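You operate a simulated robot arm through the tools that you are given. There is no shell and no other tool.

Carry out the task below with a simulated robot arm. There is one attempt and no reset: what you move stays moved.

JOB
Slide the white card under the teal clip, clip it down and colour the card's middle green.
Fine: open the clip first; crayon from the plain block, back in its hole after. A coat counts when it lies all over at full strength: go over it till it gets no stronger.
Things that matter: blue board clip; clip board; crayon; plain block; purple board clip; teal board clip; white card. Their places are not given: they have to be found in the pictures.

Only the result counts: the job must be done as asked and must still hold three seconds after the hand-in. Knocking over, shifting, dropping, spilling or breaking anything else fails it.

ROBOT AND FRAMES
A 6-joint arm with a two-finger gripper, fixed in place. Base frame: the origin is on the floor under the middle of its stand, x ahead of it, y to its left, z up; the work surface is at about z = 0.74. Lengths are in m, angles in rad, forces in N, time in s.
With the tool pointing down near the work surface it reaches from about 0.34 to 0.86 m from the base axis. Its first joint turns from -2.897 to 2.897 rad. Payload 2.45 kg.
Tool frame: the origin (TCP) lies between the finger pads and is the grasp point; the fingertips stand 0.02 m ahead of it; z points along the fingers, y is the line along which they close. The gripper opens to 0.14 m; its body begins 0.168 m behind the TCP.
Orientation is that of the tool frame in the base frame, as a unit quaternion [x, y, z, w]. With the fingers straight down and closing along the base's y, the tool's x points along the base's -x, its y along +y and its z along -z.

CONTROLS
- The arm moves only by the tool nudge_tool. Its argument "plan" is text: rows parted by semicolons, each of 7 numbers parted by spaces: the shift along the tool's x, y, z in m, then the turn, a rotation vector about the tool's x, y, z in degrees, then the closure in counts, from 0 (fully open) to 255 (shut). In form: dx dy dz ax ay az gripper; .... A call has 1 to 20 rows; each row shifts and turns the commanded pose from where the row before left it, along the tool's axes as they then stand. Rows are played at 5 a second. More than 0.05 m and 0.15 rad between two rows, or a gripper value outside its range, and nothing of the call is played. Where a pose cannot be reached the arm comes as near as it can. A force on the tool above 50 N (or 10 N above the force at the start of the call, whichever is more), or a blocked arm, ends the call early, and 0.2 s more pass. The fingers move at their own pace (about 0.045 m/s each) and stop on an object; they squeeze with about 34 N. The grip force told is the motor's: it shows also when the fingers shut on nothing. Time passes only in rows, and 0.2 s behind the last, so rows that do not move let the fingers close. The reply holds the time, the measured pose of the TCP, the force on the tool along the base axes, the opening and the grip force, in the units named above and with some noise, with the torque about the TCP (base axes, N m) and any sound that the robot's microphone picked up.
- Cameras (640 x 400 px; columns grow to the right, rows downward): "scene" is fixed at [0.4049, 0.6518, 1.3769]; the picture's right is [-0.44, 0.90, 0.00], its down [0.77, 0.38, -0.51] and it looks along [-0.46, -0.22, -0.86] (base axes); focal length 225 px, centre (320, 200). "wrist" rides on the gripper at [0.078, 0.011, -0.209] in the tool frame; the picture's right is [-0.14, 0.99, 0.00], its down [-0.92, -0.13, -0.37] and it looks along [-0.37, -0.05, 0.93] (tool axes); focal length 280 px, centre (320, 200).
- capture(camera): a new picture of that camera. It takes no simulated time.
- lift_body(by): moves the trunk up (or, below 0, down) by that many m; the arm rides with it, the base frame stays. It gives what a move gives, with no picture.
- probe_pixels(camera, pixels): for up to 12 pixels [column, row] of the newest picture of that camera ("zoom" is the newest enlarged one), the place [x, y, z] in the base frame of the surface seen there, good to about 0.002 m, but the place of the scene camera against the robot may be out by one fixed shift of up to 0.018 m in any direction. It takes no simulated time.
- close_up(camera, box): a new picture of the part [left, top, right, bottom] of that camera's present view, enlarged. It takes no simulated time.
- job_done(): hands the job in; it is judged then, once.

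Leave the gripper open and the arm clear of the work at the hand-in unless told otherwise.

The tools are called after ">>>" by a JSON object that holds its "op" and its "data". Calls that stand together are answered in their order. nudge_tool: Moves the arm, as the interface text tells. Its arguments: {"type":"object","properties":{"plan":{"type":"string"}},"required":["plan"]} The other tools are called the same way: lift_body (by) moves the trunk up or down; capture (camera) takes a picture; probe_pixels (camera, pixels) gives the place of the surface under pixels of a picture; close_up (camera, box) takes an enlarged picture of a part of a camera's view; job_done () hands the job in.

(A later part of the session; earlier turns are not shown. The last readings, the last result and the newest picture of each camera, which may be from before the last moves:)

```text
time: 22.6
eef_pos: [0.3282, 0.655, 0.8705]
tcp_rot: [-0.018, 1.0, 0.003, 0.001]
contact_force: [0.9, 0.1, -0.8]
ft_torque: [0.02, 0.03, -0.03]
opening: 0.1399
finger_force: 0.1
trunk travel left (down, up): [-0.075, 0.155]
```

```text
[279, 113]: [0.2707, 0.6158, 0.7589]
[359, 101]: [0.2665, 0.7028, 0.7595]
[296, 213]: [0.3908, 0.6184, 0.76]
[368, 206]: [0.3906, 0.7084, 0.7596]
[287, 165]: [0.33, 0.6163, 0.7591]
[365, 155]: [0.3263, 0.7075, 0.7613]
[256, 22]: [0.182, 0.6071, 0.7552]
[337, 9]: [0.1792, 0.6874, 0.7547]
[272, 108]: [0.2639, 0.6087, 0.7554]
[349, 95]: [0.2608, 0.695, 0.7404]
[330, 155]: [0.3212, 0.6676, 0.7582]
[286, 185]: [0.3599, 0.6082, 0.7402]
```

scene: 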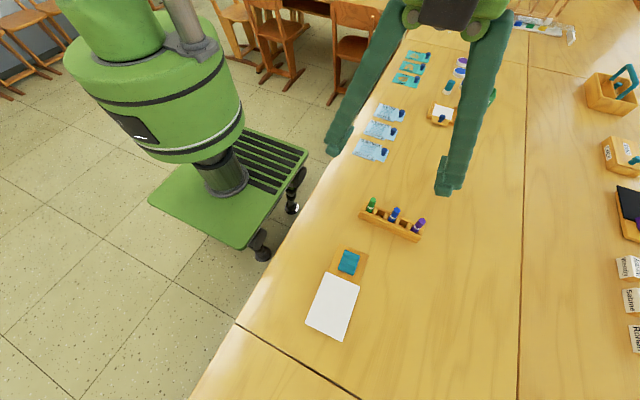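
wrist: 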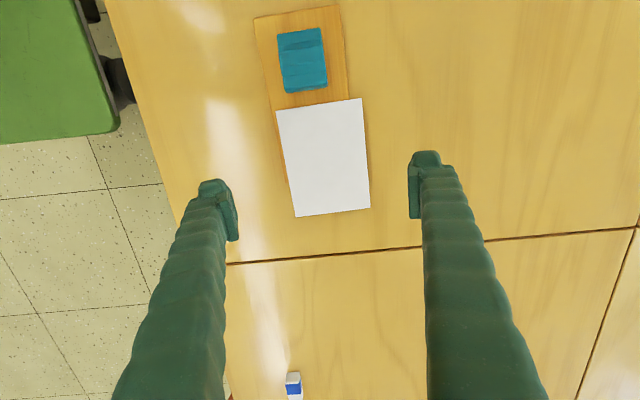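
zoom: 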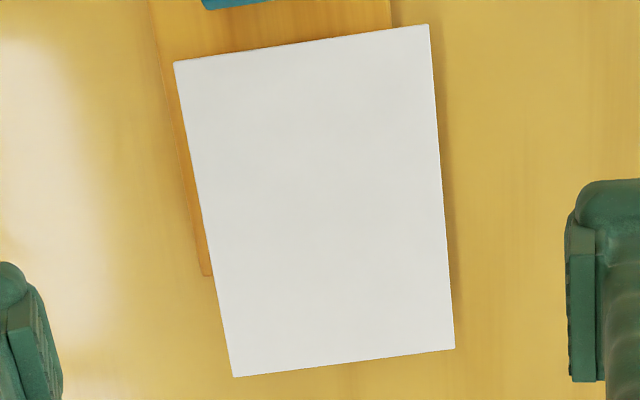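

The card now lies about 9 mm too far in +y, and I can see the board ends at x ≈ 0.356, so the card overhangs its front end by about 37 mm. Plan: nudge the card back sideways with the inner face of the +y finger, then push it from its front edge. First lower the open fingers beside it with the +y finger about 8 mm clear of the card.

>>> {"op": "nudge_tool", "data": {"plan": "0 -0.009 0 0 0 0 0; 0 0 0.03 0 0 0 0; 0 0 0.03 0 0 0 0; 0 0 0.03 0 0 0 0; 0 0 0.01 0 0 0 0; 0 0 0.005 0 0 0 0; 0 0 0.002 0 0 0 0; 0 0 0 0 0 0 0; 0 0 0 0 0 0 0"}}

>>> {"op": "capture", "data": {"camera": "wrist"}}

```text
time: 24.6
eef_pos: [0.3302, 0.646, 0.7643]
tcp_rot: [-0.018, 1.0, 0.003, 0.001]
contact_force: [-0.4, -0.7, 0.2]
ft_torque: [0.03, 0.03, 0.01]
opening: 0.1397
finger_force: 0.0
trunk travel left (down, up): [-0.075, 0.155]
```

```text
taken
```

wrist: 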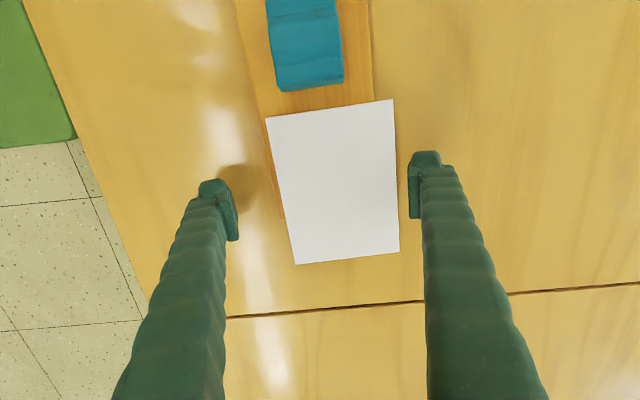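

The +y finger stands just right of the card. I'll push -y slowly by about 16 mm.

>>> {"op": "nudge_tool", "data": {"plan": "0 -0.004 0 0 0 0 0; 0 -0.003 0 0 0 0 0; 0 -0.003 0 0 0 0 0; 0 -0.002 0 0 0 0 0; 0 -0.002 0 0 0 0 0; 0 0 0 0 0 0 0"}}

>>> {"op": "capture", "data": {"camera": "wrist"}}

>>> {"op": "close_up", "data": {"camera": "wrist", "box": [220, 60, 460, 280]}}

```text
time: 26.0
eef_pos: [0.33, 0.6318, 0.7657]
tcp_rot: [-0.018, 1.0, 0.003, 0.001]
contact_force: [-0.2, 0.1, 1.4]
ft_torque: [0.06, 0.01, -0.02]
opening: 0.14
finger_force: 0.0
trunk travel left (down, up): [-0.075, 0.155]
```

```text
taken
```

wrist: 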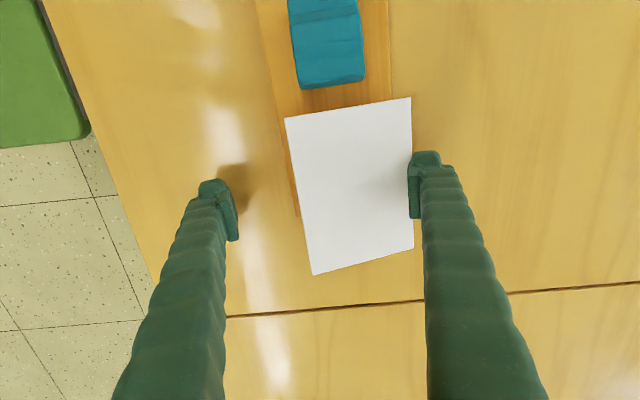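

```text
1.82 times, centred on (340, 170) of wrist
```

zoom: 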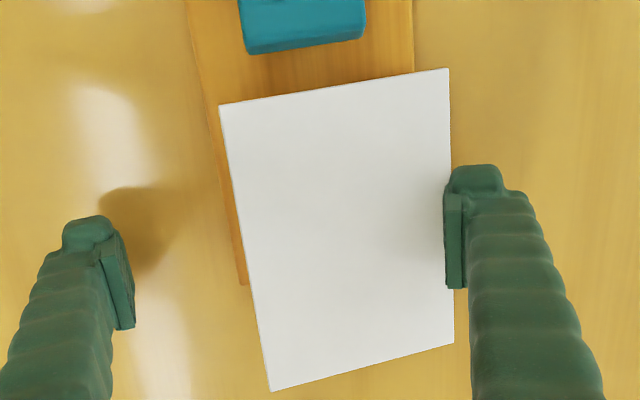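

>>> {"op": "probe_pixels", "data": {"camera": "wrist", "pixels": [[288, 120], [409, 100], [313, 271], [411, 247], [300, 195], [405, 180], [400, 230], [340, 150], [360, 240], [296, 205], [411, 215], [414, 170]]}}

>>> {"op": "close_up", "data": {"camera": "scene", "box": [280, 230, 400, 370]}}

```text
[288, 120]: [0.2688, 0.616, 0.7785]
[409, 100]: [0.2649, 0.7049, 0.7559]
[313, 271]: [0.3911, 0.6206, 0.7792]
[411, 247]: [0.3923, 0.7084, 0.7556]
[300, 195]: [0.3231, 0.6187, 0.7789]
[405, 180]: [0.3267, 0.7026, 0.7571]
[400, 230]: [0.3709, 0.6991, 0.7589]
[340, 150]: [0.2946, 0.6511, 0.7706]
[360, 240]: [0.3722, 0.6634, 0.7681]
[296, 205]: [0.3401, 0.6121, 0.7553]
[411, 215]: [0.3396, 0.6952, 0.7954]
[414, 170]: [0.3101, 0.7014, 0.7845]
```

```text
2.86 times, centred on (340, 300) of scene
```

zoom: 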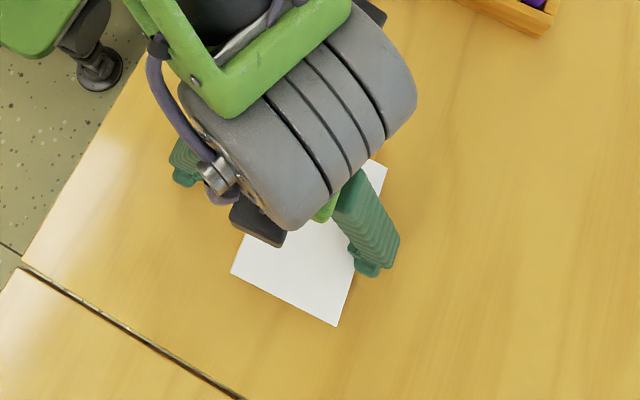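

The card is tilted: its left edge is raised (0.778) because the finger's pad overlies its overhanging right edge and presses it down. I'll raise the fingers slowly so the card settles back flat.

>>> {"op": "nudge_tool", "data": {"plan": "0 0.001 -0.002 0 0 0 0; 0 0.001 -0.002 0 0 0 0; 0 0.001 -0.002 0 0 0 0; 0 0 -0.002 0 0 0 0; 0 0 -0.004 0 0 0 0; 0 0 -0.01 0 0 0 0; 0 0 -0.03 0 0 0 0; 0 0 -0.03 0 0 0 0; 0 0 -0.02 0 0 0 0; 0 0 0 0 0 0 0"}}

>>> {"op": "capture", "data": {"camera": "wrist"}}

>>> {"op": "close_up", "data": {"camera": "wrist", "box": [220, 0, 420, 230]}}

```text
time: 28.2
eef_pos: [0.3306, 0.6368, 0.8667]
tcp_rot: [-0.018, 1.0, 0.002, 0.001]
contact_force: [-0.7, 0.9, 0.9]
ft_torque: [0.02, 0.0, 0.0]
opening: 0.1401
finger_force: 0.1
trunk travel left (down, up): [-0.075, 0.155]
```

```text
taken
```

wrist: 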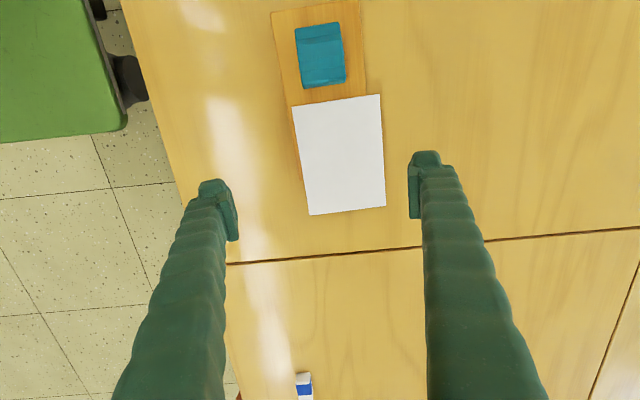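

```text
1.74 times, centred on (320, 115) of wrist
```

zoom: 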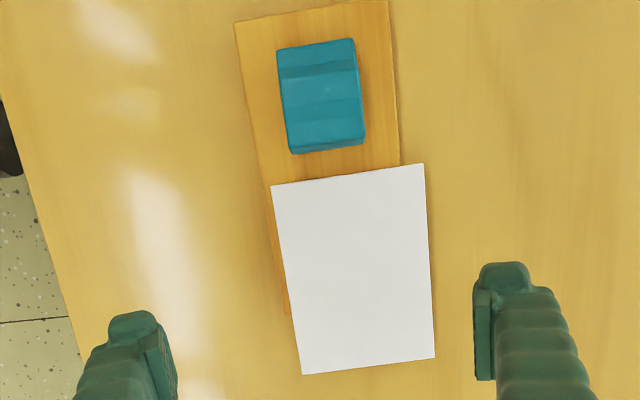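

>>> {"op": "probe_pixels", "data": {"camera": "wrist", "pixels": [[294, 110], [378, 97], [311, 212], [383, 205], [303, 163], [382, 150], [288, 108], [364, 94], [301, 177], [340, 150], [321, 30], [323, 84]]}}

```text
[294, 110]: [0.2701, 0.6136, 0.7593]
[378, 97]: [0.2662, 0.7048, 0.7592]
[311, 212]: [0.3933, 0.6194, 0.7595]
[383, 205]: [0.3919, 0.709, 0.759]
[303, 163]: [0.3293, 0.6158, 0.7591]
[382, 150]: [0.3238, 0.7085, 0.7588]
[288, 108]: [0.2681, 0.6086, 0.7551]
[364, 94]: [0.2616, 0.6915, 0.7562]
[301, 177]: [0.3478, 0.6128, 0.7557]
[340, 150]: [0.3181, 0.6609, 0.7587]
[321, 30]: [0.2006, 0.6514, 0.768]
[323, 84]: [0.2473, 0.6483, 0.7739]
```

The card is flat again, still about 9.5 mm too far in +y (centre ≈ (0.330, 0.6615)). The pads overlie the card, so this time I'll push with the outer face of the shut fingers from the +y side: shut the fingers, move to y ≈ 0.741 and go down next to the card.

>>> {"op": "nudge_tool", "data": {"plan": "0 0.035 0 0 0 0 255; 0 0.035 0 0 0 0 255; -0.003 0.034 0 0 0 0 255; 0 0 0 0 0 0 255; 0 0 0 0 0 0 255; 0 0 0 0 0 0 255; 0 0 0 0 0 0 255; 0 0 0 0 0 0 255; 0 0 0.04 0 0 0 255; 0 0 0.04 0 0 0 255; 0 0 0.015 0 0 0 255; 0 0 0.005 0 0 0 255; 0 0 0.003 0 0 0 255; 0 0 0 0 0 0 255"}}

>>> {"op": "capture", "data": {"camera": "wrist"}}

>>> {"op": "close_up", "data": {"camera": "scene", "box": [280, 230, 420, 370]}}

```text
time: 31.2
eef_pos: [0.3299, 0.7393, 0.7655]
tcp_rot: [-0.018, 1.0, 0.002, 0.001]
contact_force: [-0.2, 0.2, -0.2]
ft_torque: [-0.03, 0.03, 0.0]
opening: 0.0
finger_force: 29.8
trunk travel left (down, up): [-0.075, 0.155]
```

```text
taken
```

wrist: 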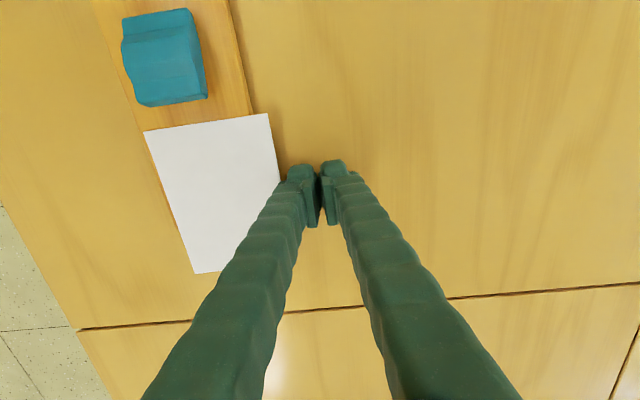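

```text
2.86 times, centred on (350, 300) of scene
```

zoom: 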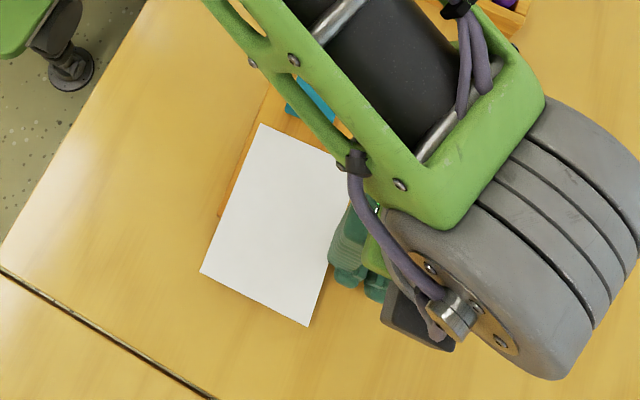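

The finger stands about 5 mm right of the card edge. I'll lower 2 mm more and push -y by about 14 mm.

>>> {"op": "nudge_tool", "data": {"plan": "0 0 0.002 0 0 0 255; 0 -0.003 0 0 0 0 255; 0 -0.003 0 0 0 0 255; 0 -0.002 0 0 0 0 255; 0 -0.002 0 0 0 0 255; 0 -0.002 0 0 0 0 255; 0 0 0 0 0 0 255"}}

>>> {"op": "capture", "data": {"camera": "wrist"}}

>>> {"op": "probe_pixels", "data": {"camera": "wrist", "pixels": [[165, 135], [275, 118], [210, 265], [185, 200], [270, 160], [240, 200], [265, 130], [220, 240], [180, 150], [230, 140], [200, 230], [250, 150]]}}

```text
time: 32.8
eef_pos: [0.33, 0.7284, 0.7639]
tcp_rot: [-0.019, 1.0, 0.003, 0.001]
contact_force: [-0.2, -0.4, -1.0]
ft_torque: [-0.01, 0.03, -0.02]
opening: 0.0001
finger_force: 29.5
trunk travel left (down, up): [-0.075, 0.155]
```

```text
taken
```

wrist: 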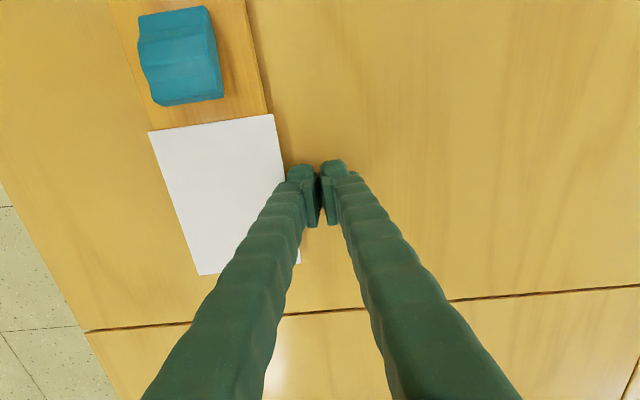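

```text
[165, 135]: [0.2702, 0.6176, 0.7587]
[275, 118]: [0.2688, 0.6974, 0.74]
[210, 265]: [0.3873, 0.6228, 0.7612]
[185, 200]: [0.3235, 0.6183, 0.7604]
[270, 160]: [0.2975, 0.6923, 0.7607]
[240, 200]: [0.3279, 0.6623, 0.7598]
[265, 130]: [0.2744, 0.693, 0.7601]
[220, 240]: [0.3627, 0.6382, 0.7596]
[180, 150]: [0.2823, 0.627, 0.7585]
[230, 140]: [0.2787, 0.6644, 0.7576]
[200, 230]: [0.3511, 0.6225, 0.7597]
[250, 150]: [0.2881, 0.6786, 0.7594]
```

Pushing works and the card stays flat. I'll probe its rear corners and the board edges to judge the rest.

>>> {"op": "close_up", "data": {"camera": "wrist", "box": [130, 80, 300, 190]}}

>>> {"op": "probe_pixels", "data": {"camera": "wrist", "pixels": [[150, 134], [151, 136], [271, 117], [272, 119], [157, 128], [155, 126], [266, 110], [264, 108], [197, 270], [199, 272], [160, 160], [280, 150]]}}

```text
3.64 times, centred on (215, 135) of wrist
```

zoom: 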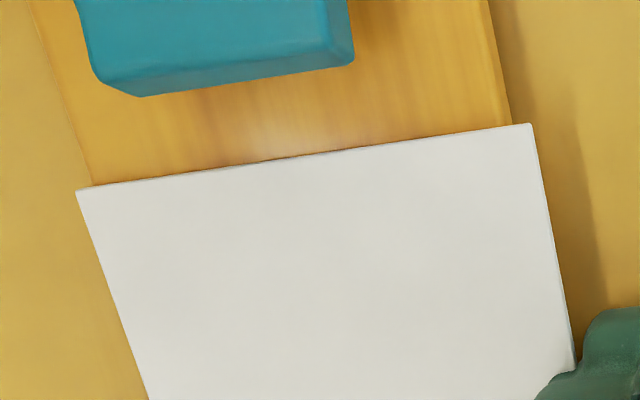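

```text
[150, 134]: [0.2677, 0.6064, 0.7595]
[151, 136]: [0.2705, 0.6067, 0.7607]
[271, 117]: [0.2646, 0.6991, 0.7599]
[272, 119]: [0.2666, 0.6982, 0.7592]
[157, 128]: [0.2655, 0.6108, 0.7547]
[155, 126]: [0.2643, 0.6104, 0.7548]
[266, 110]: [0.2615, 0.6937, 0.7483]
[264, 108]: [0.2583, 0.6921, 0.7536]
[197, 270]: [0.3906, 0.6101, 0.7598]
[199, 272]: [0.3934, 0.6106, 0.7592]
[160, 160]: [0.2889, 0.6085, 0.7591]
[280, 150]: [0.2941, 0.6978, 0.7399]
```

The card is now centred on the board within about 1 mm (left overhang ~4 mm, right ~5 mm). Next: retreat, raise, half-open the fingers (two contact points), and go to the front of the card at x ≈ 0.43, y ≈ 0.658.

>>> {"op": "nudge_tool", "data": {"plan": "0 0.02 0 0 0 0 255; 0 0 -0.03 0 0 0 255; 0 0 -0.03 0 0 0 164; -0.0326 -0.0313 0 0 0 0 164; -0.0326 -0.0313 0 0 0 0 164; -0.0326 -0.0313 0 0 0 0 164; 0 0 0 0 0 0 164; 0 0 0 0 0 0 164"}}

>>> {"op": "capture", "data": {"camera": "wrist"}}

>>> {"op": "close_up", "data": {"camera": "scene", "box": [270, 230, 420, 380]}}

```text
time: 34.6
eef_pos: [0.4259, 0.6476, 0.8257]
tcp_rot: [-0.018, 1.0, 0.003, 0.001]
contact_force: [-0.2, -1.0, 0.4]
ft_torque: [-0.03, -0.02, -0.03]
opening: 0.0499
finger_force: 0.0
out of reach, approached as far as the arm can: row 1
trunk travel left (down, up): [-0.075, 0.155]
```

```text
taken
```

wrist: 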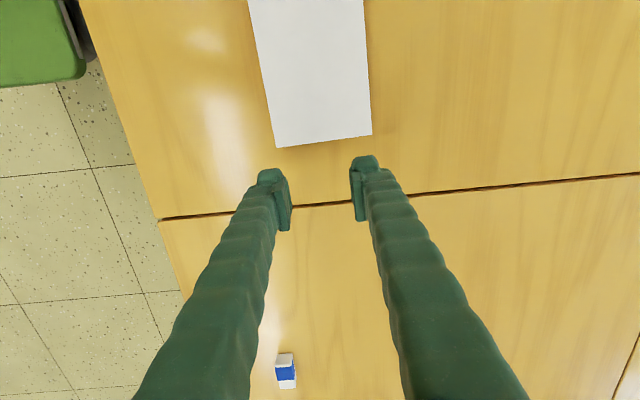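

```text
2.67 times, centred on (345, 305) of scene
```

zoom: 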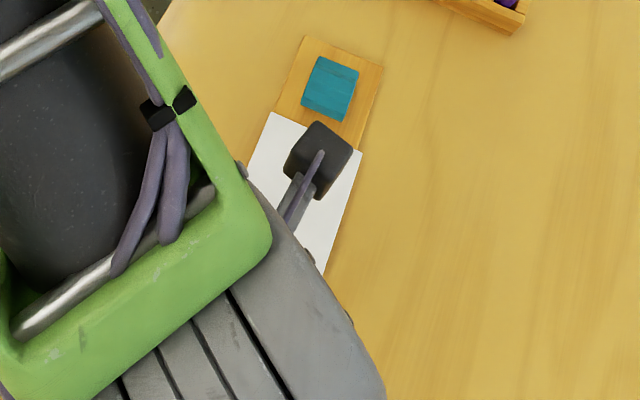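

The sideways retreat was cut a bit short (y is 0.648). I'll probe the card's front edge, then shift +y by about 10 mm.

>>> {"op": "probe_pixels", "data": {"camera": "wrist", "pixels": [[278, 143], [368, 131], [260, 60], [366, 60], [322, 138], [310, 80], [250, 5], [361, 5], [322, 143], [300, 160], [268, 172], [365, 160]]}}

>>> {"op": "nudge_tool", "data": {"plan": "-0.004 0.010 0 0 0 0 164; 0 0 0 0 0 0 164"}}

```text
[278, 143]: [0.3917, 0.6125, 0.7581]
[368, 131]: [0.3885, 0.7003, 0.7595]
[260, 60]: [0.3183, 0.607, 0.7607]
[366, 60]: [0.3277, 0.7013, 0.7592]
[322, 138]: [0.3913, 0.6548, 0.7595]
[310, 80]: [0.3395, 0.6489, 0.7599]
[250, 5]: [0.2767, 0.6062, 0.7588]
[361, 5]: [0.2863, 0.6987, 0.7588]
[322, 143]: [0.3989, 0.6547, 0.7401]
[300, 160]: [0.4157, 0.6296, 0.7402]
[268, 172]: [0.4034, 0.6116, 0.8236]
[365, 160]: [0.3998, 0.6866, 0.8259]
```

```text
time: 35.2
eef_pos: [0.4288, 0.6591, 0.825]
tcp_rot: [-0.019, 1.0, 0.002, 0.001]
contact_force: [0.5, -0.4, 0.5]
ft_torque: [-0.03, -0.02, 0.02]
opening: 0.0501
finger_force: 0.1
trunk travel left (down, up): [-0.075, 0.155]
```

Now I lower the half-open fingers in front of the card (about 11 mm clear of its front edge at x ≈ 0.392).

>>> {"op": "nudge_tool", "data": {"plan": "0 0 0.02 0 0 0 164; 0 0 0.02 0 0 0 164; 0 0 0.012 0 0 0 164; 0 0 0.006 0 0 0 164; 0 0 0.003 0 0 0 164; 0 0 0 0 0 0 164"}}

>>> {"op": "capture", "data": {"camera": "wrist"}}

```text
time: 36.6
eef_pos: [0.4304, 0.6606, 0.7631]
tcp_rot: [-0.018, 1.0, 0.003, 0.001]
contact_force: [0.5, 0.2, 0.4]
ft_torque: [0.0, 0.01, -0.01]
opening: 0.0503
finger_force: 0.1
trunk travel left (down, up): [-0.075, 0.155]
```

```text
taken
```

wrist: 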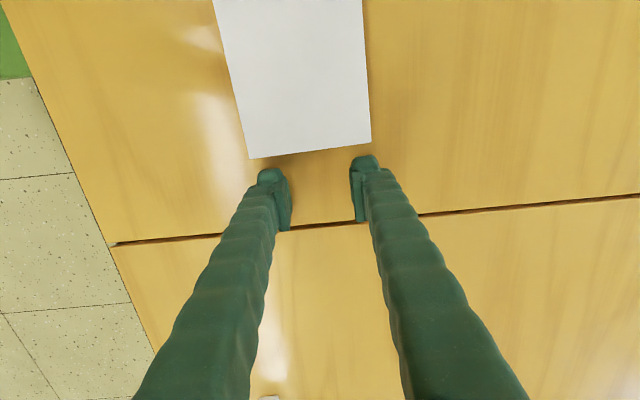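

The fingers stand before the card's front edge. I'll shift 4 mm in -y to centre and push toward the clip in small steps, first half the way.

>>> {"op": "nudge_tool", "data": {"plan": "0 -0.004 0 0 0 0 164; 0.005 0 0 0 0 0 164; 0.005 0 0 0 0 0 164; 0.004 0 0 0 0 0 164; 0.004 0 0 0 0 0 164; 0.004 0 0 0 0 0 164; 0.004 0 0 0 0 0 164; 0 0 0 0 0 0 164"}}

>>> {"op": "capture", "data": {"camera": "wrist"}}

>>> {"op": "close_up", "data": {"camera": "scene", "box": [300, 230, 400, 330]}}

```text
time: 38.4
eef_pos: [0.4033, 0.6549, 0.7627]
tcp_rot: [-0.019, 1.0, 0.002, 0.001]
contact_force: [-0.3, -0.1, -0.4]
ft_torque: [-0.01, -0.03, 0.03]
opening: 0.0502
finger_force: 0.2
trunk travel left (down, up): [-0.075, 0.155]
```

```text
taken
```

wrist: 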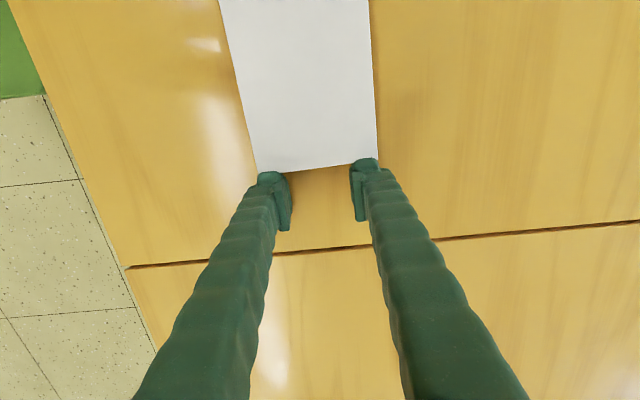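

```text
4.00 times, centred on (350, 280) of scene
```

zoom: 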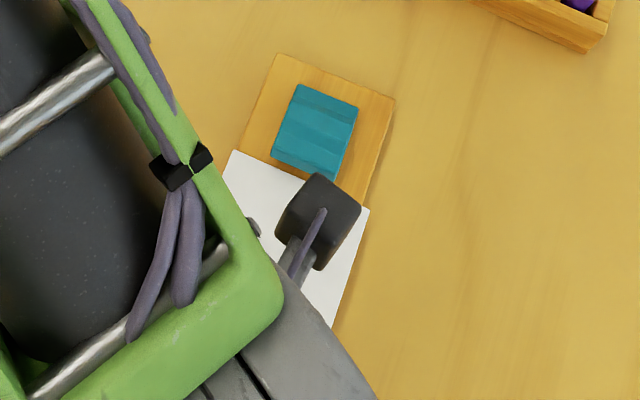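

>>> {"op": "probe_pixels", "data": {"camera": "wrist", "pixels": [[262, 168], [320, 161], [345, 159], [300, 165], [315, 100], [250, 130], [374, 120], [230, 40], [370, 30], [224, 10], [320, 168], [300, 5]]}}

>>> {"op": "probe_pixels", "data": {"camera": "scene", "pixels": [[334, 270], [360, 280], [348, 262], [330, 276], [361, 286], [340, 271]]}}

```text
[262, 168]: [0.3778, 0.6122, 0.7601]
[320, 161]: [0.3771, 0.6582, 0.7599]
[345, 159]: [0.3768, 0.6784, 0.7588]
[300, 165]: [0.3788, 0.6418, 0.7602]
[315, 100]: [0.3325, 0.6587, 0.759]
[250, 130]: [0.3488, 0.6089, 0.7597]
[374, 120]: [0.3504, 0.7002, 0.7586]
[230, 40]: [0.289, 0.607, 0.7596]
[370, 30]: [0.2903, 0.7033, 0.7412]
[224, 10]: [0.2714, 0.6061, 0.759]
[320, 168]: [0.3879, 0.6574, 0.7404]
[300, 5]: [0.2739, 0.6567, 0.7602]
```

```text
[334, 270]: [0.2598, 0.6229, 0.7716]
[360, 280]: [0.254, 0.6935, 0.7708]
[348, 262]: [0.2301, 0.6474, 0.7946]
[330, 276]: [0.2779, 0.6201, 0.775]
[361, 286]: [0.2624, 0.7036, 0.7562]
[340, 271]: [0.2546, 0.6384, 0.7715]
```

The card has moved about 13 mm (front edge now x ≈ 0.379) without trouble. I'll push about 18 mm more.

>>> {"op": "nudge_tool", "data": {"plan": "0.003 0 0 0 0 0 164; 0.003 0 0 0 0 0 164; 0.003 0 0 0 0 0 164; 0.003 0 0 0 0 0 164; 0.003 0 0 0 0 0 164; 0.003 0 0 0 0 0 164; 0 0 0 0 0 0 164"}}

>>> {"op": "capture", "data": {"camera": "wrist"}}

>>> {"op": "close_up", "data": {"camera": "scene", "box": [300, 230, 400, 330]}}

```text
time: 40.0
eef_pos: [0.3865, 0.6544, 0.763]
tcp_rot: [-0.018, 1.0, 0.002, 0.001]
contact_force: [0.0, 0.5, 0.3]
ft_torque: [0.03, -0.01, -0.01]
opening: 0.05
finger_force: 0.0
trunk travel left (down, up): [-0.075, 0.155]
```

```text
taken
```

wrist: 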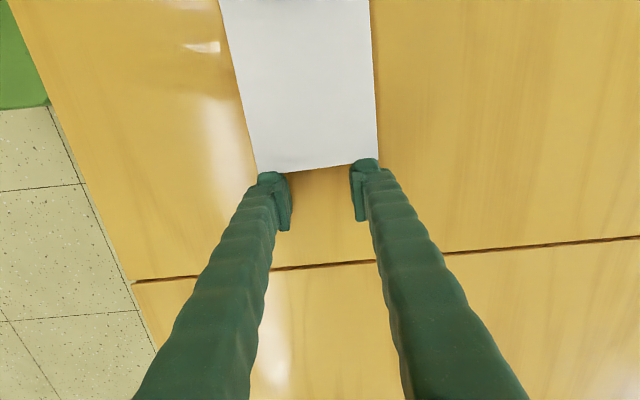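

```text
4.00 times, centred on (350, 280) of scene
```

zoom: 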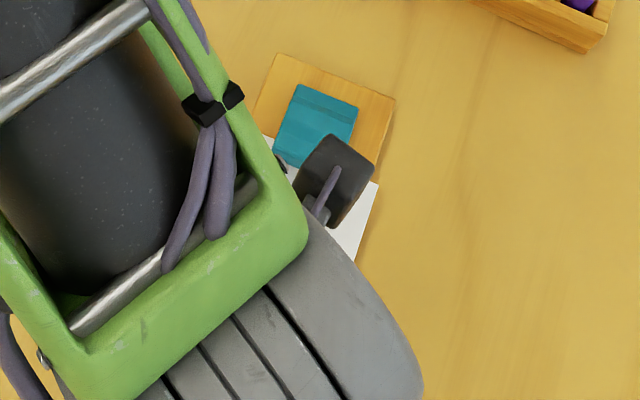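

The card's front edge is now at x ≈ 0.362, its rear should be under the jaw (x ≈ 0.236). I'll push 3–4 mm more with tiny steps, watching the force (the board's end is near x ≈ 0.354).

>>> {"op": "nudge_tool", "data": {"plan": "0.001 0 0 0 0 0 164; 0.001 0 0 0 0 0 164; 0.001 0 0 0 0 0 164; 0.001 0 0 0 0 0 164; 0 0 0 0 0 0 164"}}

>>> {"op": "capture", "data": {"camera": "wrist"}}

>>> {"op": "probe_pixels", "data": {"camera": "wrist", "pixels": [[262, 168], [320, 161], [345, 159], [300, 165], [315, 100], [250, 130], [374, 120], [300, 5]]}}

```text
time: 41.2
eef_pos: [0.3832, 0.6549, 0.7629]
tcp_rot: [-0.018, 1.0, 0.002, 0.001]
contact_force: [0.8, -0.4, -0.6]
ft_torque: [0.01, 0.0, 0.04]
opening: 0.05
finger_force: 0.1
trunk travel left (down, up): [-0.075, 0.155]
```

```text
taken
```

wrist: 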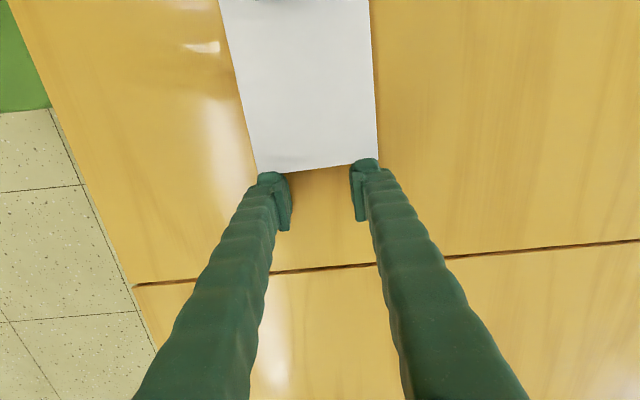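

```text
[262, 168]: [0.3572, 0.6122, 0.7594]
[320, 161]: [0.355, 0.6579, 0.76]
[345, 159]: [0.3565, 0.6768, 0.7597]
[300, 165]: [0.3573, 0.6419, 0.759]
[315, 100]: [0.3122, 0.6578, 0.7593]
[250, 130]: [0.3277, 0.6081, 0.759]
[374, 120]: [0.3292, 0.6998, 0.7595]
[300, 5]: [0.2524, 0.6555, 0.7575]
```

The card's front edge is at x ≈ 0.358 with no resistance. I'll retreat, raise and look at the clip with the card under it.

>>> {"op": "nudge_tool", "data": {"plan": "-0.02 0 0 0 0 0 164; -0.01 0 -0.02 0 0 0 164; 0 0 -0.045 0 0 0 164; 0 0 -0.045 0 0 0 0; 0.045 0 0 0 0 0 0; 0.045 0 0 0 0 0 0; 0.045 0 0 0 0 0 0; 0.045 0 0 0 0 0 0; 0.03 0 0 0 0 0 0; 0 0 0 0 0 0 0"}}

>>> {"op": "capture", "data": {"camera": "wrist"}}

>>> {"op": "close_up", "data": {"camera": "scene", "box": [300, 235, 380, 335]}}

```text
time: 43.4
eef_pos: [0.2055, 0.6462, 0.8717]
tcp_rot: [-0.019, 1.0, 0.002, 0.0]
contact_force: [-0.6, -0.1, 1.2]
ft_torque: [0.01, 0.01, 0.02]
opening: 0.1398
finger_force: 0.1
trunk travel left (down, up): [-0.075, 0.155]
```

```text
taken
```

wrist: 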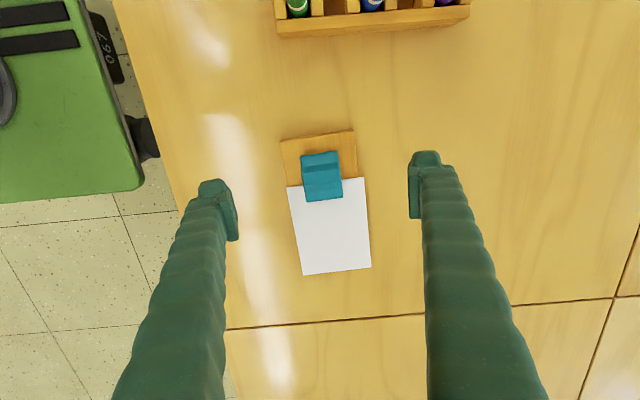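

```text
4.00 times, centred on (340, 285) of scene
```

zoom: 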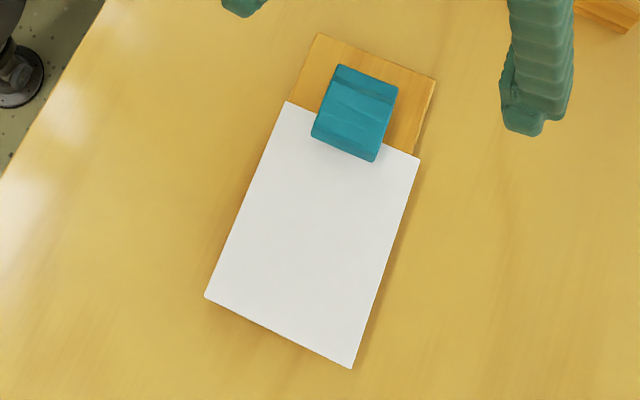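

>>> {"op": "close_up", "data": {"camera": "wrist", "box": [270, 120, 390, 290]}}

>>> {"op": "probe_pixels", "data": {"camera": "wrist", "pixels": [[290, 190], [364, 180], [304, 271], [369, 266], [320, 156], [321, 170], [322, 180], [323, 190], [323, 196], [284, 145], [353, 135], [330, 230]]}}

```text
2.35 times, centred on (330, 205) of wrist
```

zoom: 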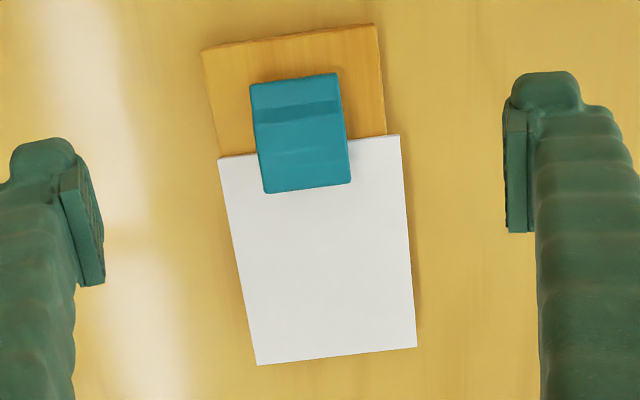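

```text
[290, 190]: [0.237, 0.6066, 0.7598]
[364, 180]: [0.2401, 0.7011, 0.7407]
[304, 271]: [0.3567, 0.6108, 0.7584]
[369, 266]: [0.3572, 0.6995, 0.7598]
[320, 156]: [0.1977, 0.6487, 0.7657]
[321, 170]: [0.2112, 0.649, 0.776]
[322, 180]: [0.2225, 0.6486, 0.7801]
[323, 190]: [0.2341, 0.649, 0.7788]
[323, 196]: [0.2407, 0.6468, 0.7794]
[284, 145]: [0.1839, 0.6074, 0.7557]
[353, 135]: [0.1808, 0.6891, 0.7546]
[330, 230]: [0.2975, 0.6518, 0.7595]
```

The card's rear edge now lies at x ≈ 0.233, about 14 mm under the raised jaw, and the board has not moved. Next I shut the fingers and bring them above the jaw's front lip (TCP x ≈ 0.258 so only the lip lies under the tips).

>>> {"op": "nudge_tool", "data": {"plan": "-0.0263 0.0008 0 0 0 0 255; -0.0263 0.0007 0 0 0 0 255; 0 0 0.02 0 0 0 255; 0 0 0.02 0 0 0 255; 0 0 0 0 0 0 255; 0 0 0 0 0 0 255; 0 0 0 0 0 0 255; 0 0 0 0 0 0 255; 0 0 0 0 0 0 255; 0 0 0 0 0 0 255"}}

>>> {"op": "capture", "data": {"camera": "wrist"}}

>>> {"op": "close_up", "data": {"camera": "wrist", "box": [230, 60, 390, 240]}}

```text
time: 45.6
eef_pos: [0.2573, 0.6506, 0.8327]
tcp_rot: [-0.018, 1.0, 0.003, 0.001]
contact_force: [-0.3, 0.3, 0.5]
ft_torque: [0.03, 0.02, 0.04]
opening: 0.0
finger_force: 29.0
trunk travel left (down, up): [-0.075, 0.155]
```

```text
taken
```

wrist: 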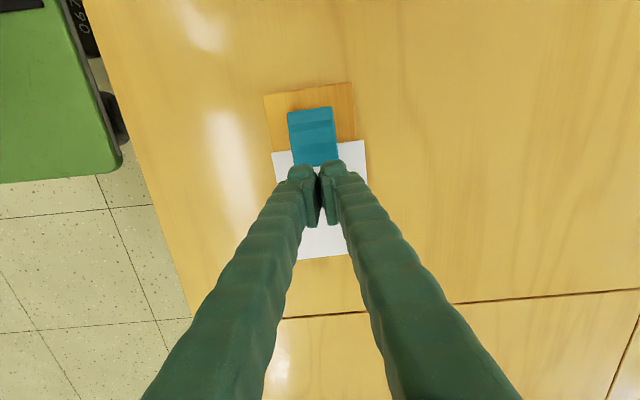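

```text
2.22 times, centred on (310, 150) of wrist
```

zoom: 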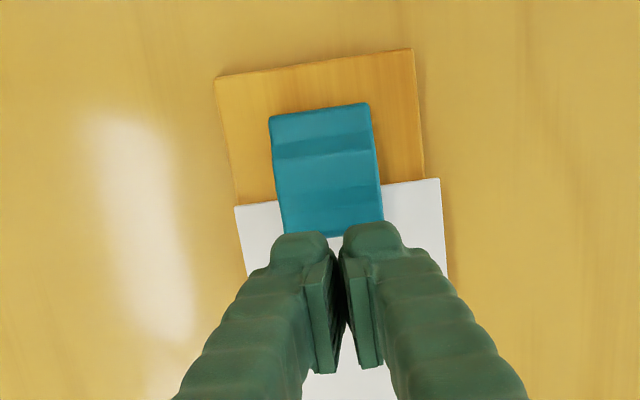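

The tips line up with the lip. I go down and press slowly on the lip.

>>> {"op": "nudge_tool", "data": {"plan": "0 0 0.015 0 0 0 255; 0 0 0.012 0 0 0 255; 0 0 0.003 0 0 0 255; 0 0 0.002 0 0 0 255; 0 0 0.002 0 0 0 255; 0 0 0.002 0 0 0 255; 0 0 0 0 0 0 255"}}

>>> {"op": "close_up", "data": {"camera": "wrist", "box": [230, 60, 390, 240]}}

```text
time: 47.2
eef_pos: [0.2561, 0.6522, 0.7966]
tcp_rot: [-0.018, 1.0, 0.002, 0.001]
contact_force: [0.5, 0.2, 0.4]
ft_torque: [0.04, -0.02, 0.01]
opening: 0.0001
finger_force: 29.2
trunk travel left (down, up): [-0.075, 0.155]
```

```text
2.22 times, centred on (310, 150) of wrist
```

zoom: 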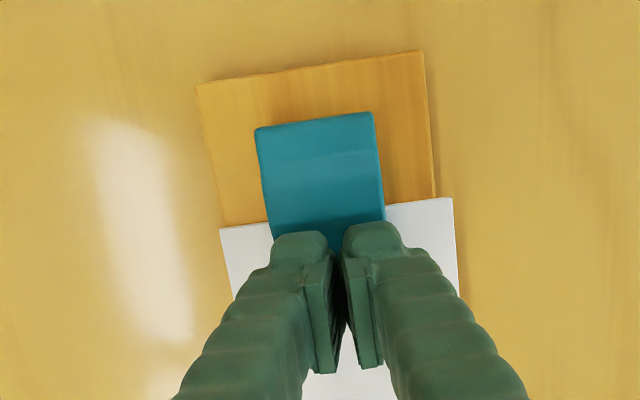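

The clip's tail looks raised again, i.e. it seems to have snapped shut. I'll probe its profile in the enlarged picture.

>>> {"op": "probe_pixels", "data": {"camera": "zoom", "pixels": [[315, 125], [317, 140], [320, 160], [322, 180], [325, 200], [328, 220], [230, 240], [440, 215], [215, 100], [415, 70]]}}

```text
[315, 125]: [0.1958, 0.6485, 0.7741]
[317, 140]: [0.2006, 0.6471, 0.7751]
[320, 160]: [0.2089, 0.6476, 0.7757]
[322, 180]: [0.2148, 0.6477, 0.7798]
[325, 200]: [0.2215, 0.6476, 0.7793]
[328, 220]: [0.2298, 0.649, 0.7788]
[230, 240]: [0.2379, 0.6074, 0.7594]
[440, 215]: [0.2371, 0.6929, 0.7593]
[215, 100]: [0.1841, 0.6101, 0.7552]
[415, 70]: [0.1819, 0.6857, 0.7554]
```

Tail back up at 0.774: the clip is shut on the card. I'll press 4 mm more to make sure it is fully down, then lift.

>>> {"op": "nudge_tool", "data": {"plan": "0 0 0.001 0 0 0 255; 0 0 0.001 0 0 0 255; 0 0 0.001 0 0 0 255; 0 0 0.001 0 0 0 255; 0 0 0 0 0 0 255"}}

```text
time: 48.4
eef_pos: [0.2569, 0.651, 0.7929]
tcp_rot: [-0.018, 1.0, 0.003, 0.001]
contact_force: [0.5, 0.1, -0.3]
ft_torque: [-0.02, 0.0, -0.03]
opening: 0.0001
finger_force: 29.9
trunk travel left (down, up): [-0.075, 0.155]
```

>>> {"op": "nudge_tool", "data": {"plan": "0 0 0.001 0 0 0 255; 0 0 0.001 0 0 0 255; 0 0 0.001 0 0 0 255; 0 0 0 0 0 0 255"}}

```text
time: 49.4
eef_pos: [0.2558, 0.6507, 0.7918]
tcp_rot: [-0.018, 1.0, 0.003, 0.001]
contact_force: [2.4, -4.5, 13.2]
ft_torque: [-0.15, 0.06, 0.04]
opening: 0.0061
finger_force: 29.3
trunk travel left (down, up): [-0.075, 0.155]
```

Firm contact (13 N) at tip height 0.772: the clip is fully down. I lift off and look from above.

>>> {"op": "nudge_tool", "data": {"plan": "0 0 -0.005 0 0 0 255; 0 0 -0.02 0 0 0 255; 0 0 -0.04 0 0 0 255; 0 0 -0.04 0 0 0 0; 0.04 0 0 0 0 0 0; 0.04 0 0 0 0 0 0; 0.03 0 0 0 0 0 0; 0 0 0 0 0 0 0; 0 0 0 0 0 0 0; 0 0 0 0 0 0 0; 0 0 0 0 0 0 0"}}

>>> {"op": "capture", "data": {"camera": "wrist"}}

>>> {"op": "close_up", "data": {"camera": "wrist", "box": [270, 120, 400, 290]}}

>>> {"op": "close_up", "data": {"camera": "scene", "box": [300, 235, 380, 335]}}

```text
time: 51.8
eef_pos: [0.1458, 0.6473, 0.8957]
tcp_rot: [-0.018, 1.0, 0.002, 0.001]
contact_force: [0.0, -0.8, -0.3]
ft_torque: [0.01, 0.0, -0.01]
opening: 0.1403
finger_force: 0.0
trunk travel left (down, up): [-0.075, 0.155]
```

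```text
taken
```

wrist: 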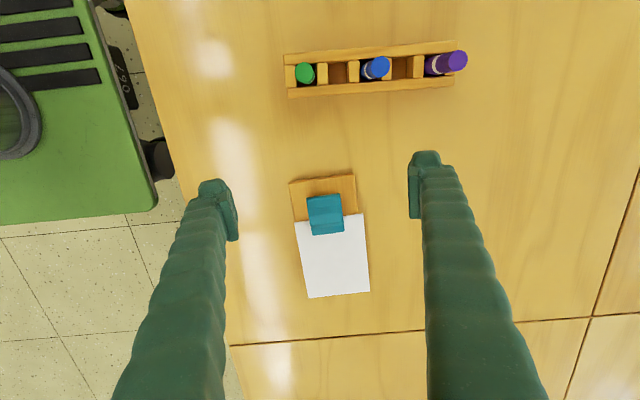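

```text
2.35 times, centred on (335, 205) of wrist
```

zoom: 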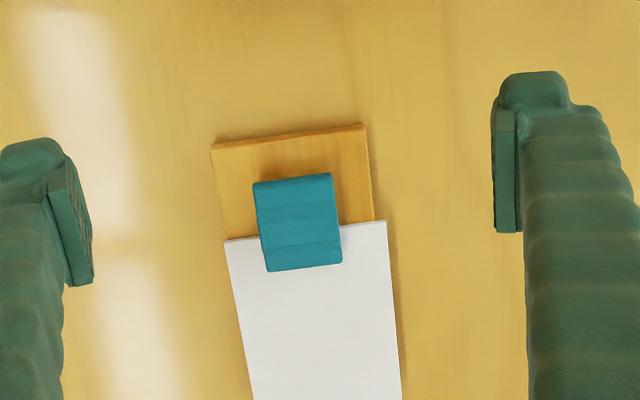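

```text
4.00 times, centred on (340, 285) of scene
```

zoom: 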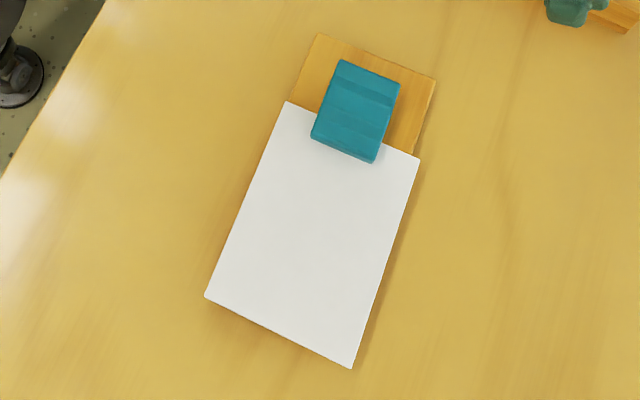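

The clip is down on the card. Now the crayon: I raise a little and move back so the wrist camera looks onto the plain block with the green crayon.

>>> {"op": "nudge_tool", "data": {"plan": "0 0 -0.04 0 0 0 0; 0 0 -0.03 0 0 0 0; 0.04 0 0 0 0 0 0; 0.04 0 0 0 0 0 0; 0.04 0 0 0 0 0 0; 0.03 0 0 0 0 0 0; 0 0 0 0 0 0 0"}}

>>> {"op": "capture", "data": {"camera": "wrist"}}

>>> {"op": "close_up", "data": {"camera": "wrist", "box": [240, 130, 440, 260]}}

```text
time: 53.4
eef_pos: [-0.0022, 0.6424, 0.9649]
tcp_rot: [-0.019, 1.0, 0.002, 0.0]
contact_force: [-0.5, -0.2, 0.5]
ft_torque: [0.0, -0.03, 0.0]
opening: 0.14
finger_force: 0.1
trunk travel left (down, up): [-0.075, 0.155]
```

```text
taken
```

wrist: 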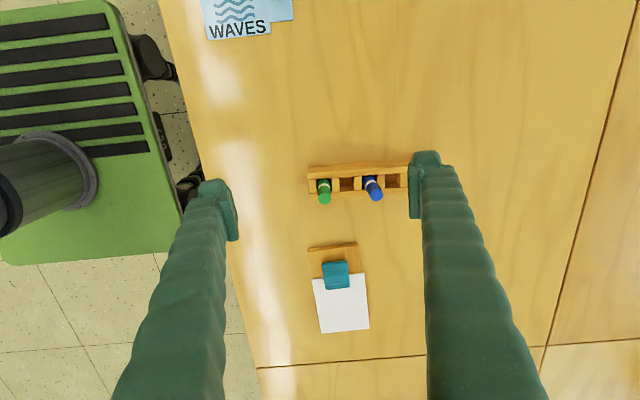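

```text
3.08 times, centred on (340, 195) of wrist
```

zoom: 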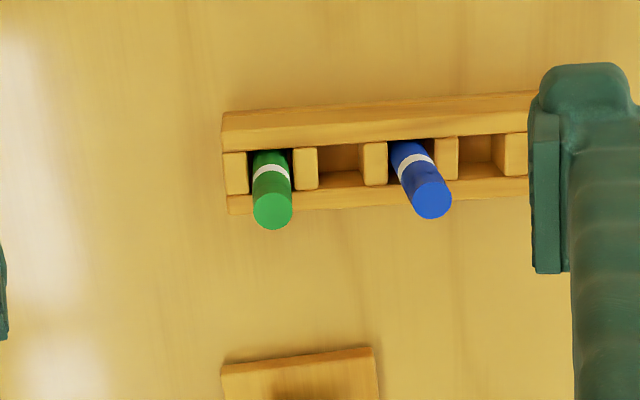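

>>> {"op": "probe_pixels", "data": {"camera": "zoom", "pixels": [[272, 210], [256, 210], [288, 210], [272, 195], [272, 226], [271, 170], [232, 118], [232, 205], [305, 165], [235, 170], [271, 185], [430, 200]]}}

>>> {"op": "probe_pixels", "data": {"camera": "zoom", "pixels": [[340, 185], [345, 155], [515, 100], [225, 115], [225, 148], [400, 192], [270, 155], [258, 155], [284, 155], [374, 160], [445, 155], [510, 155]]}}

```text
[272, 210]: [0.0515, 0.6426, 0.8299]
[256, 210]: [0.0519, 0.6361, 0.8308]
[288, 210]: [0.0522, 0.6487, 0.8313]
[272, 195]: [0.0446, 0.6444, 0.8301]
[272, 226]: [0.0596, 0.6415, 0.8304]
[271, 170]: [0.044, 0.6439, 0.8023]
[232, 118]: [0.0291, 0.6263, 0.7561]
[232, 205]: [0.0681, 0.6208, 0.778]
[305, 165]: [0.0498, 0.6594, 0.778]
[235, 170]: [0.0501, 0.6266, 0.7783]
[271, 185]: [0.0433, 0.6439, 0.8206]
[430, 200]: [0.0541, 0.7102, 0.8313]
```

```text
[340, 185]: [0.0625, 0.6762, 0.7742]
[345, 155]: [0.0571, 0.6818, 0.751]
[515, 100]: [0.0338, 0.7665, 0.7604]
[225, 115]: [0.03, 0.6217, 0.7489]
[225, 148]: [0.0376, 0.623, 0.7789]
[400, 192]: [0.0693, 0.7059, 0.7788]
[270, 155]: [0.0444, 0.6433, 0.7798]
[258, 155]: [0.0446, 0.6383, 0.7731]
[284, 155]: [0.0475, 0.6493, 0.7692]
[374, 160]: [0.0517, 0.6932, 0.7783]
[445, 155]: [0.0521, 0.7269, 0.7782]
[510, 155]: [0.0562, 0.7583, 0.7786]
```

The green crayon stands upright with its top centre at (0.052, 0.643, 0.830), diameter about 15.5 mm; the block's top is at 0.778. I'll half-close the fingers (opening ~0.045, so the blue crayon's not touched) and come above it.

>>> {"op": "nudge_tool", "data": {"plan": "0 0 0 0 0 0 173; -0.027 -0.0008 0 0 0 0 173; -0.027 -0.0008 0 0 0 0 173; 0 0 0 0 0 0 173; 0 0 0.04 0 0 0 173; 0 0 0.04 0 0 0 173; 0 0 0.012 0 0 0 173; 0 0 0 0 0 0 173"}}

>>> {"op": "capture", "data": {"camera": "wrist"}}

>>> {"op": "close_up", "data": {"camera": "wrist", "box": [240, 130, 420, 260]}}

>>> {"op": "close_up", "data": {"camera": "scene", "box": [330, 160, 440, 250]}}

```text
time: 55.2
eef_pos: [0.0497, 0.6413, 0.8722]
tcp_rot: [-0.018, 1.0, 0.003, 0.001]
contact_force: [0.7, 0.6, 0.3]
ft_torque: [0.01, -0.01, 0.0]
opening: 0.045
finger_force: 0.1
trunk travel left (down, up): [-0.075, 0.155]
```

```text
taken
```

wrist: 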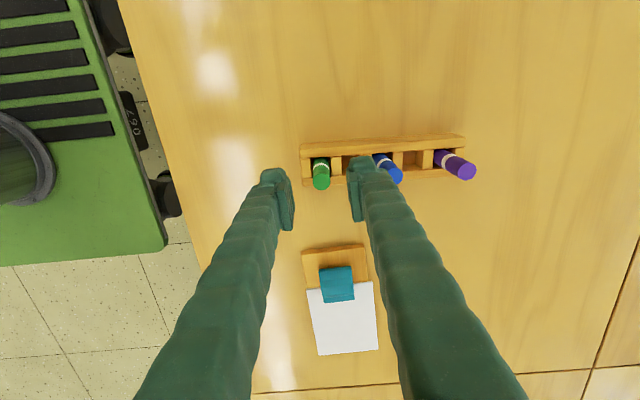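

```text
3.08 times, centred on (330, 195) of wrist
```

zoom: 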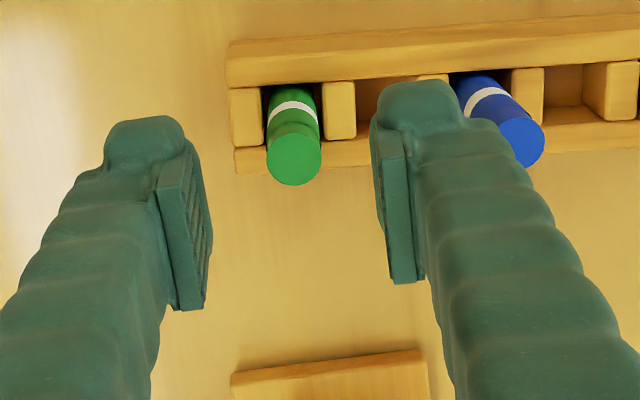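

```text
4.44 times, centred on (385, 205) of scene
```

zoom: 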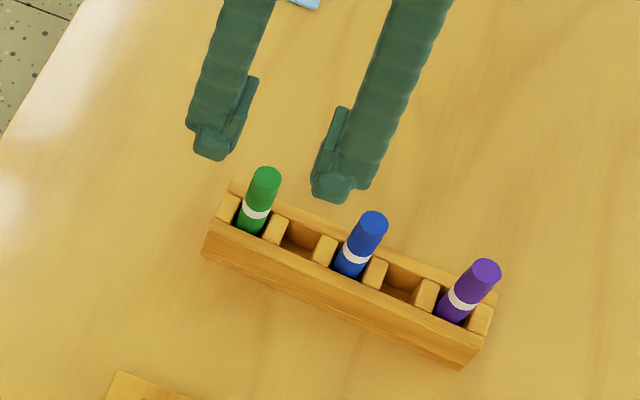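

>>> {"op": "probe_pixels", "data": {"camera": "wrist", "pixels": [[322, 182], [315, 182], [329, 181], [322, 175], [322, 187], [321, 168], [320, 160], [393, 176], [308, 170], [335, 168], [306, 150], [330, 185]]}}

```text
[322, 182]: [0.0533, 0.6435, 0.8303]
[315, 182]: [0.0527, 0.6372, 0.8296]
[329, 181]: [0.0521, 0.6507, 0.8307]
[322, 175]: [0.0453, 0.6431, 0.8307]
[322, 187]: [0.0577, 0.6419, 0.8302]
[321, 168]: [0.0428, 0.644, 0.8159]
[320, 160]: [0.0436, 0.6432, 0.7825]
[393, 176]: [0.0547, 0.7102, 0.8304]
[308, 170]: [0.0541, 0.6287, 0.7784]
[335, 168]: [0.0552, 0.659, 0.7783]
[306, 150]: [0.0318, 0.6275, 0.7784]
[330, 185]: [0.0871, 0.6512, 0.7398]
```

The crayon's axis is at about (0.0513, 0.6435). I'll correct by 2 mm each way and go down to TCP z ≈ 0.803 with fingers around it.

>>> {"op": "nudge_tool", "data": {"plan": "-0.0017 0.0021 0 0 0 0 173; 0 0 0.02 0 0 0 173; 0 0 0.02 0 0 0 173; 0 0 0.015 0 0 0 173; 0 0 0.01 0 0 0 173; 0 0 0.004 0 0 0 173; 0 0 0 0 0 0 173"}}

>>> {"op": "capture", "data": {"camera": "wrist"}}

>>> {"op": "close_up", "data": {"camera": "scene", "box": [330, 160, 440, 250]}}

```text
time: 56.8
eef_pos: [0.0504, 0.6457, 0.8031]
tcp_rot: [-0.018, 1.0, 0.003, 0.001]
contact_force: [0.8, -1.0, 0.5]
ft_torque: [0.03, -0.01, 0.02]
opening: 0.0451
finger_force: 0.0
trunk travel left (down, up): [-0.075, 0.155]
```

```text
taken
```

wrist: 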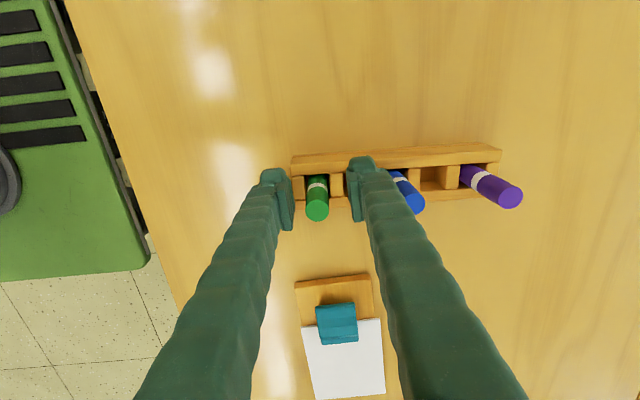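

```text
4.44 times, centred on (385, 205) of scene
```

zoom: 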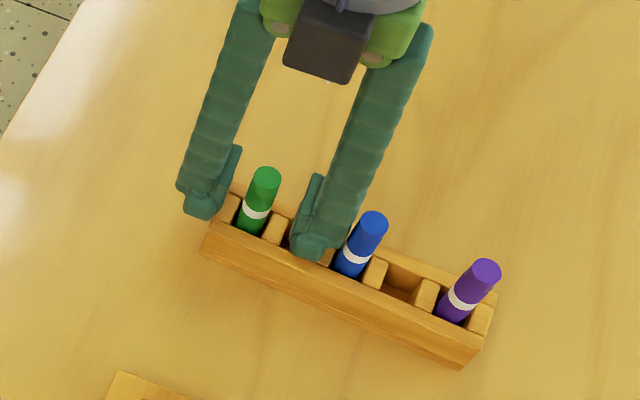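

The crayon is between the pads, about 1.5 mm toward -y from the middle. I'll shift that and close.

>>> {"op": "nudge_tool", "data": {"plan": "-0.0005 -0.0015 0 0 0 0 173; 0 0 0 0 0 0 200; 0 0 0 0 0 0 215; 0 0 0 0 0 0 255; 0 0 0 0 0 0 255; 0 0 0 0 0 0 255; 0 0 0 0 0 0 255"}}

>>> {"op": "capture", "data": {"camera": "wrist"}}

```text
time: 58.4
eef_pos: [0.0524, 0.6429, 0.8025]
tcp_rot: [-0.019, 1.0, 0.002, 0.001]
contact_force: [-0.5, 0.1, 0.9]
ft_torque: [0.01, 0.02, 0.01]
opening: 0.0129
finger_force: 34.3
trunk travel left (down, up): [-0.075, 0.155]
```

```text
taken
```

wrist: 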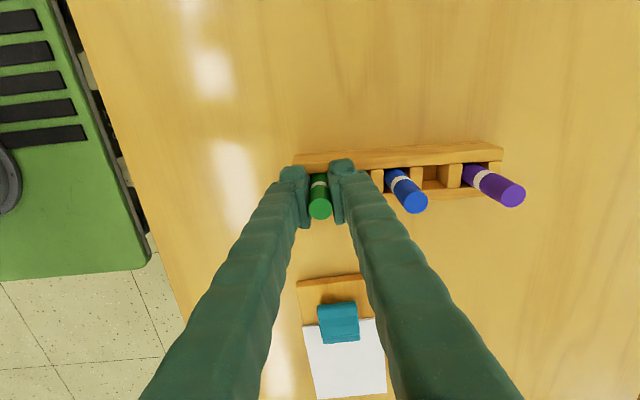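

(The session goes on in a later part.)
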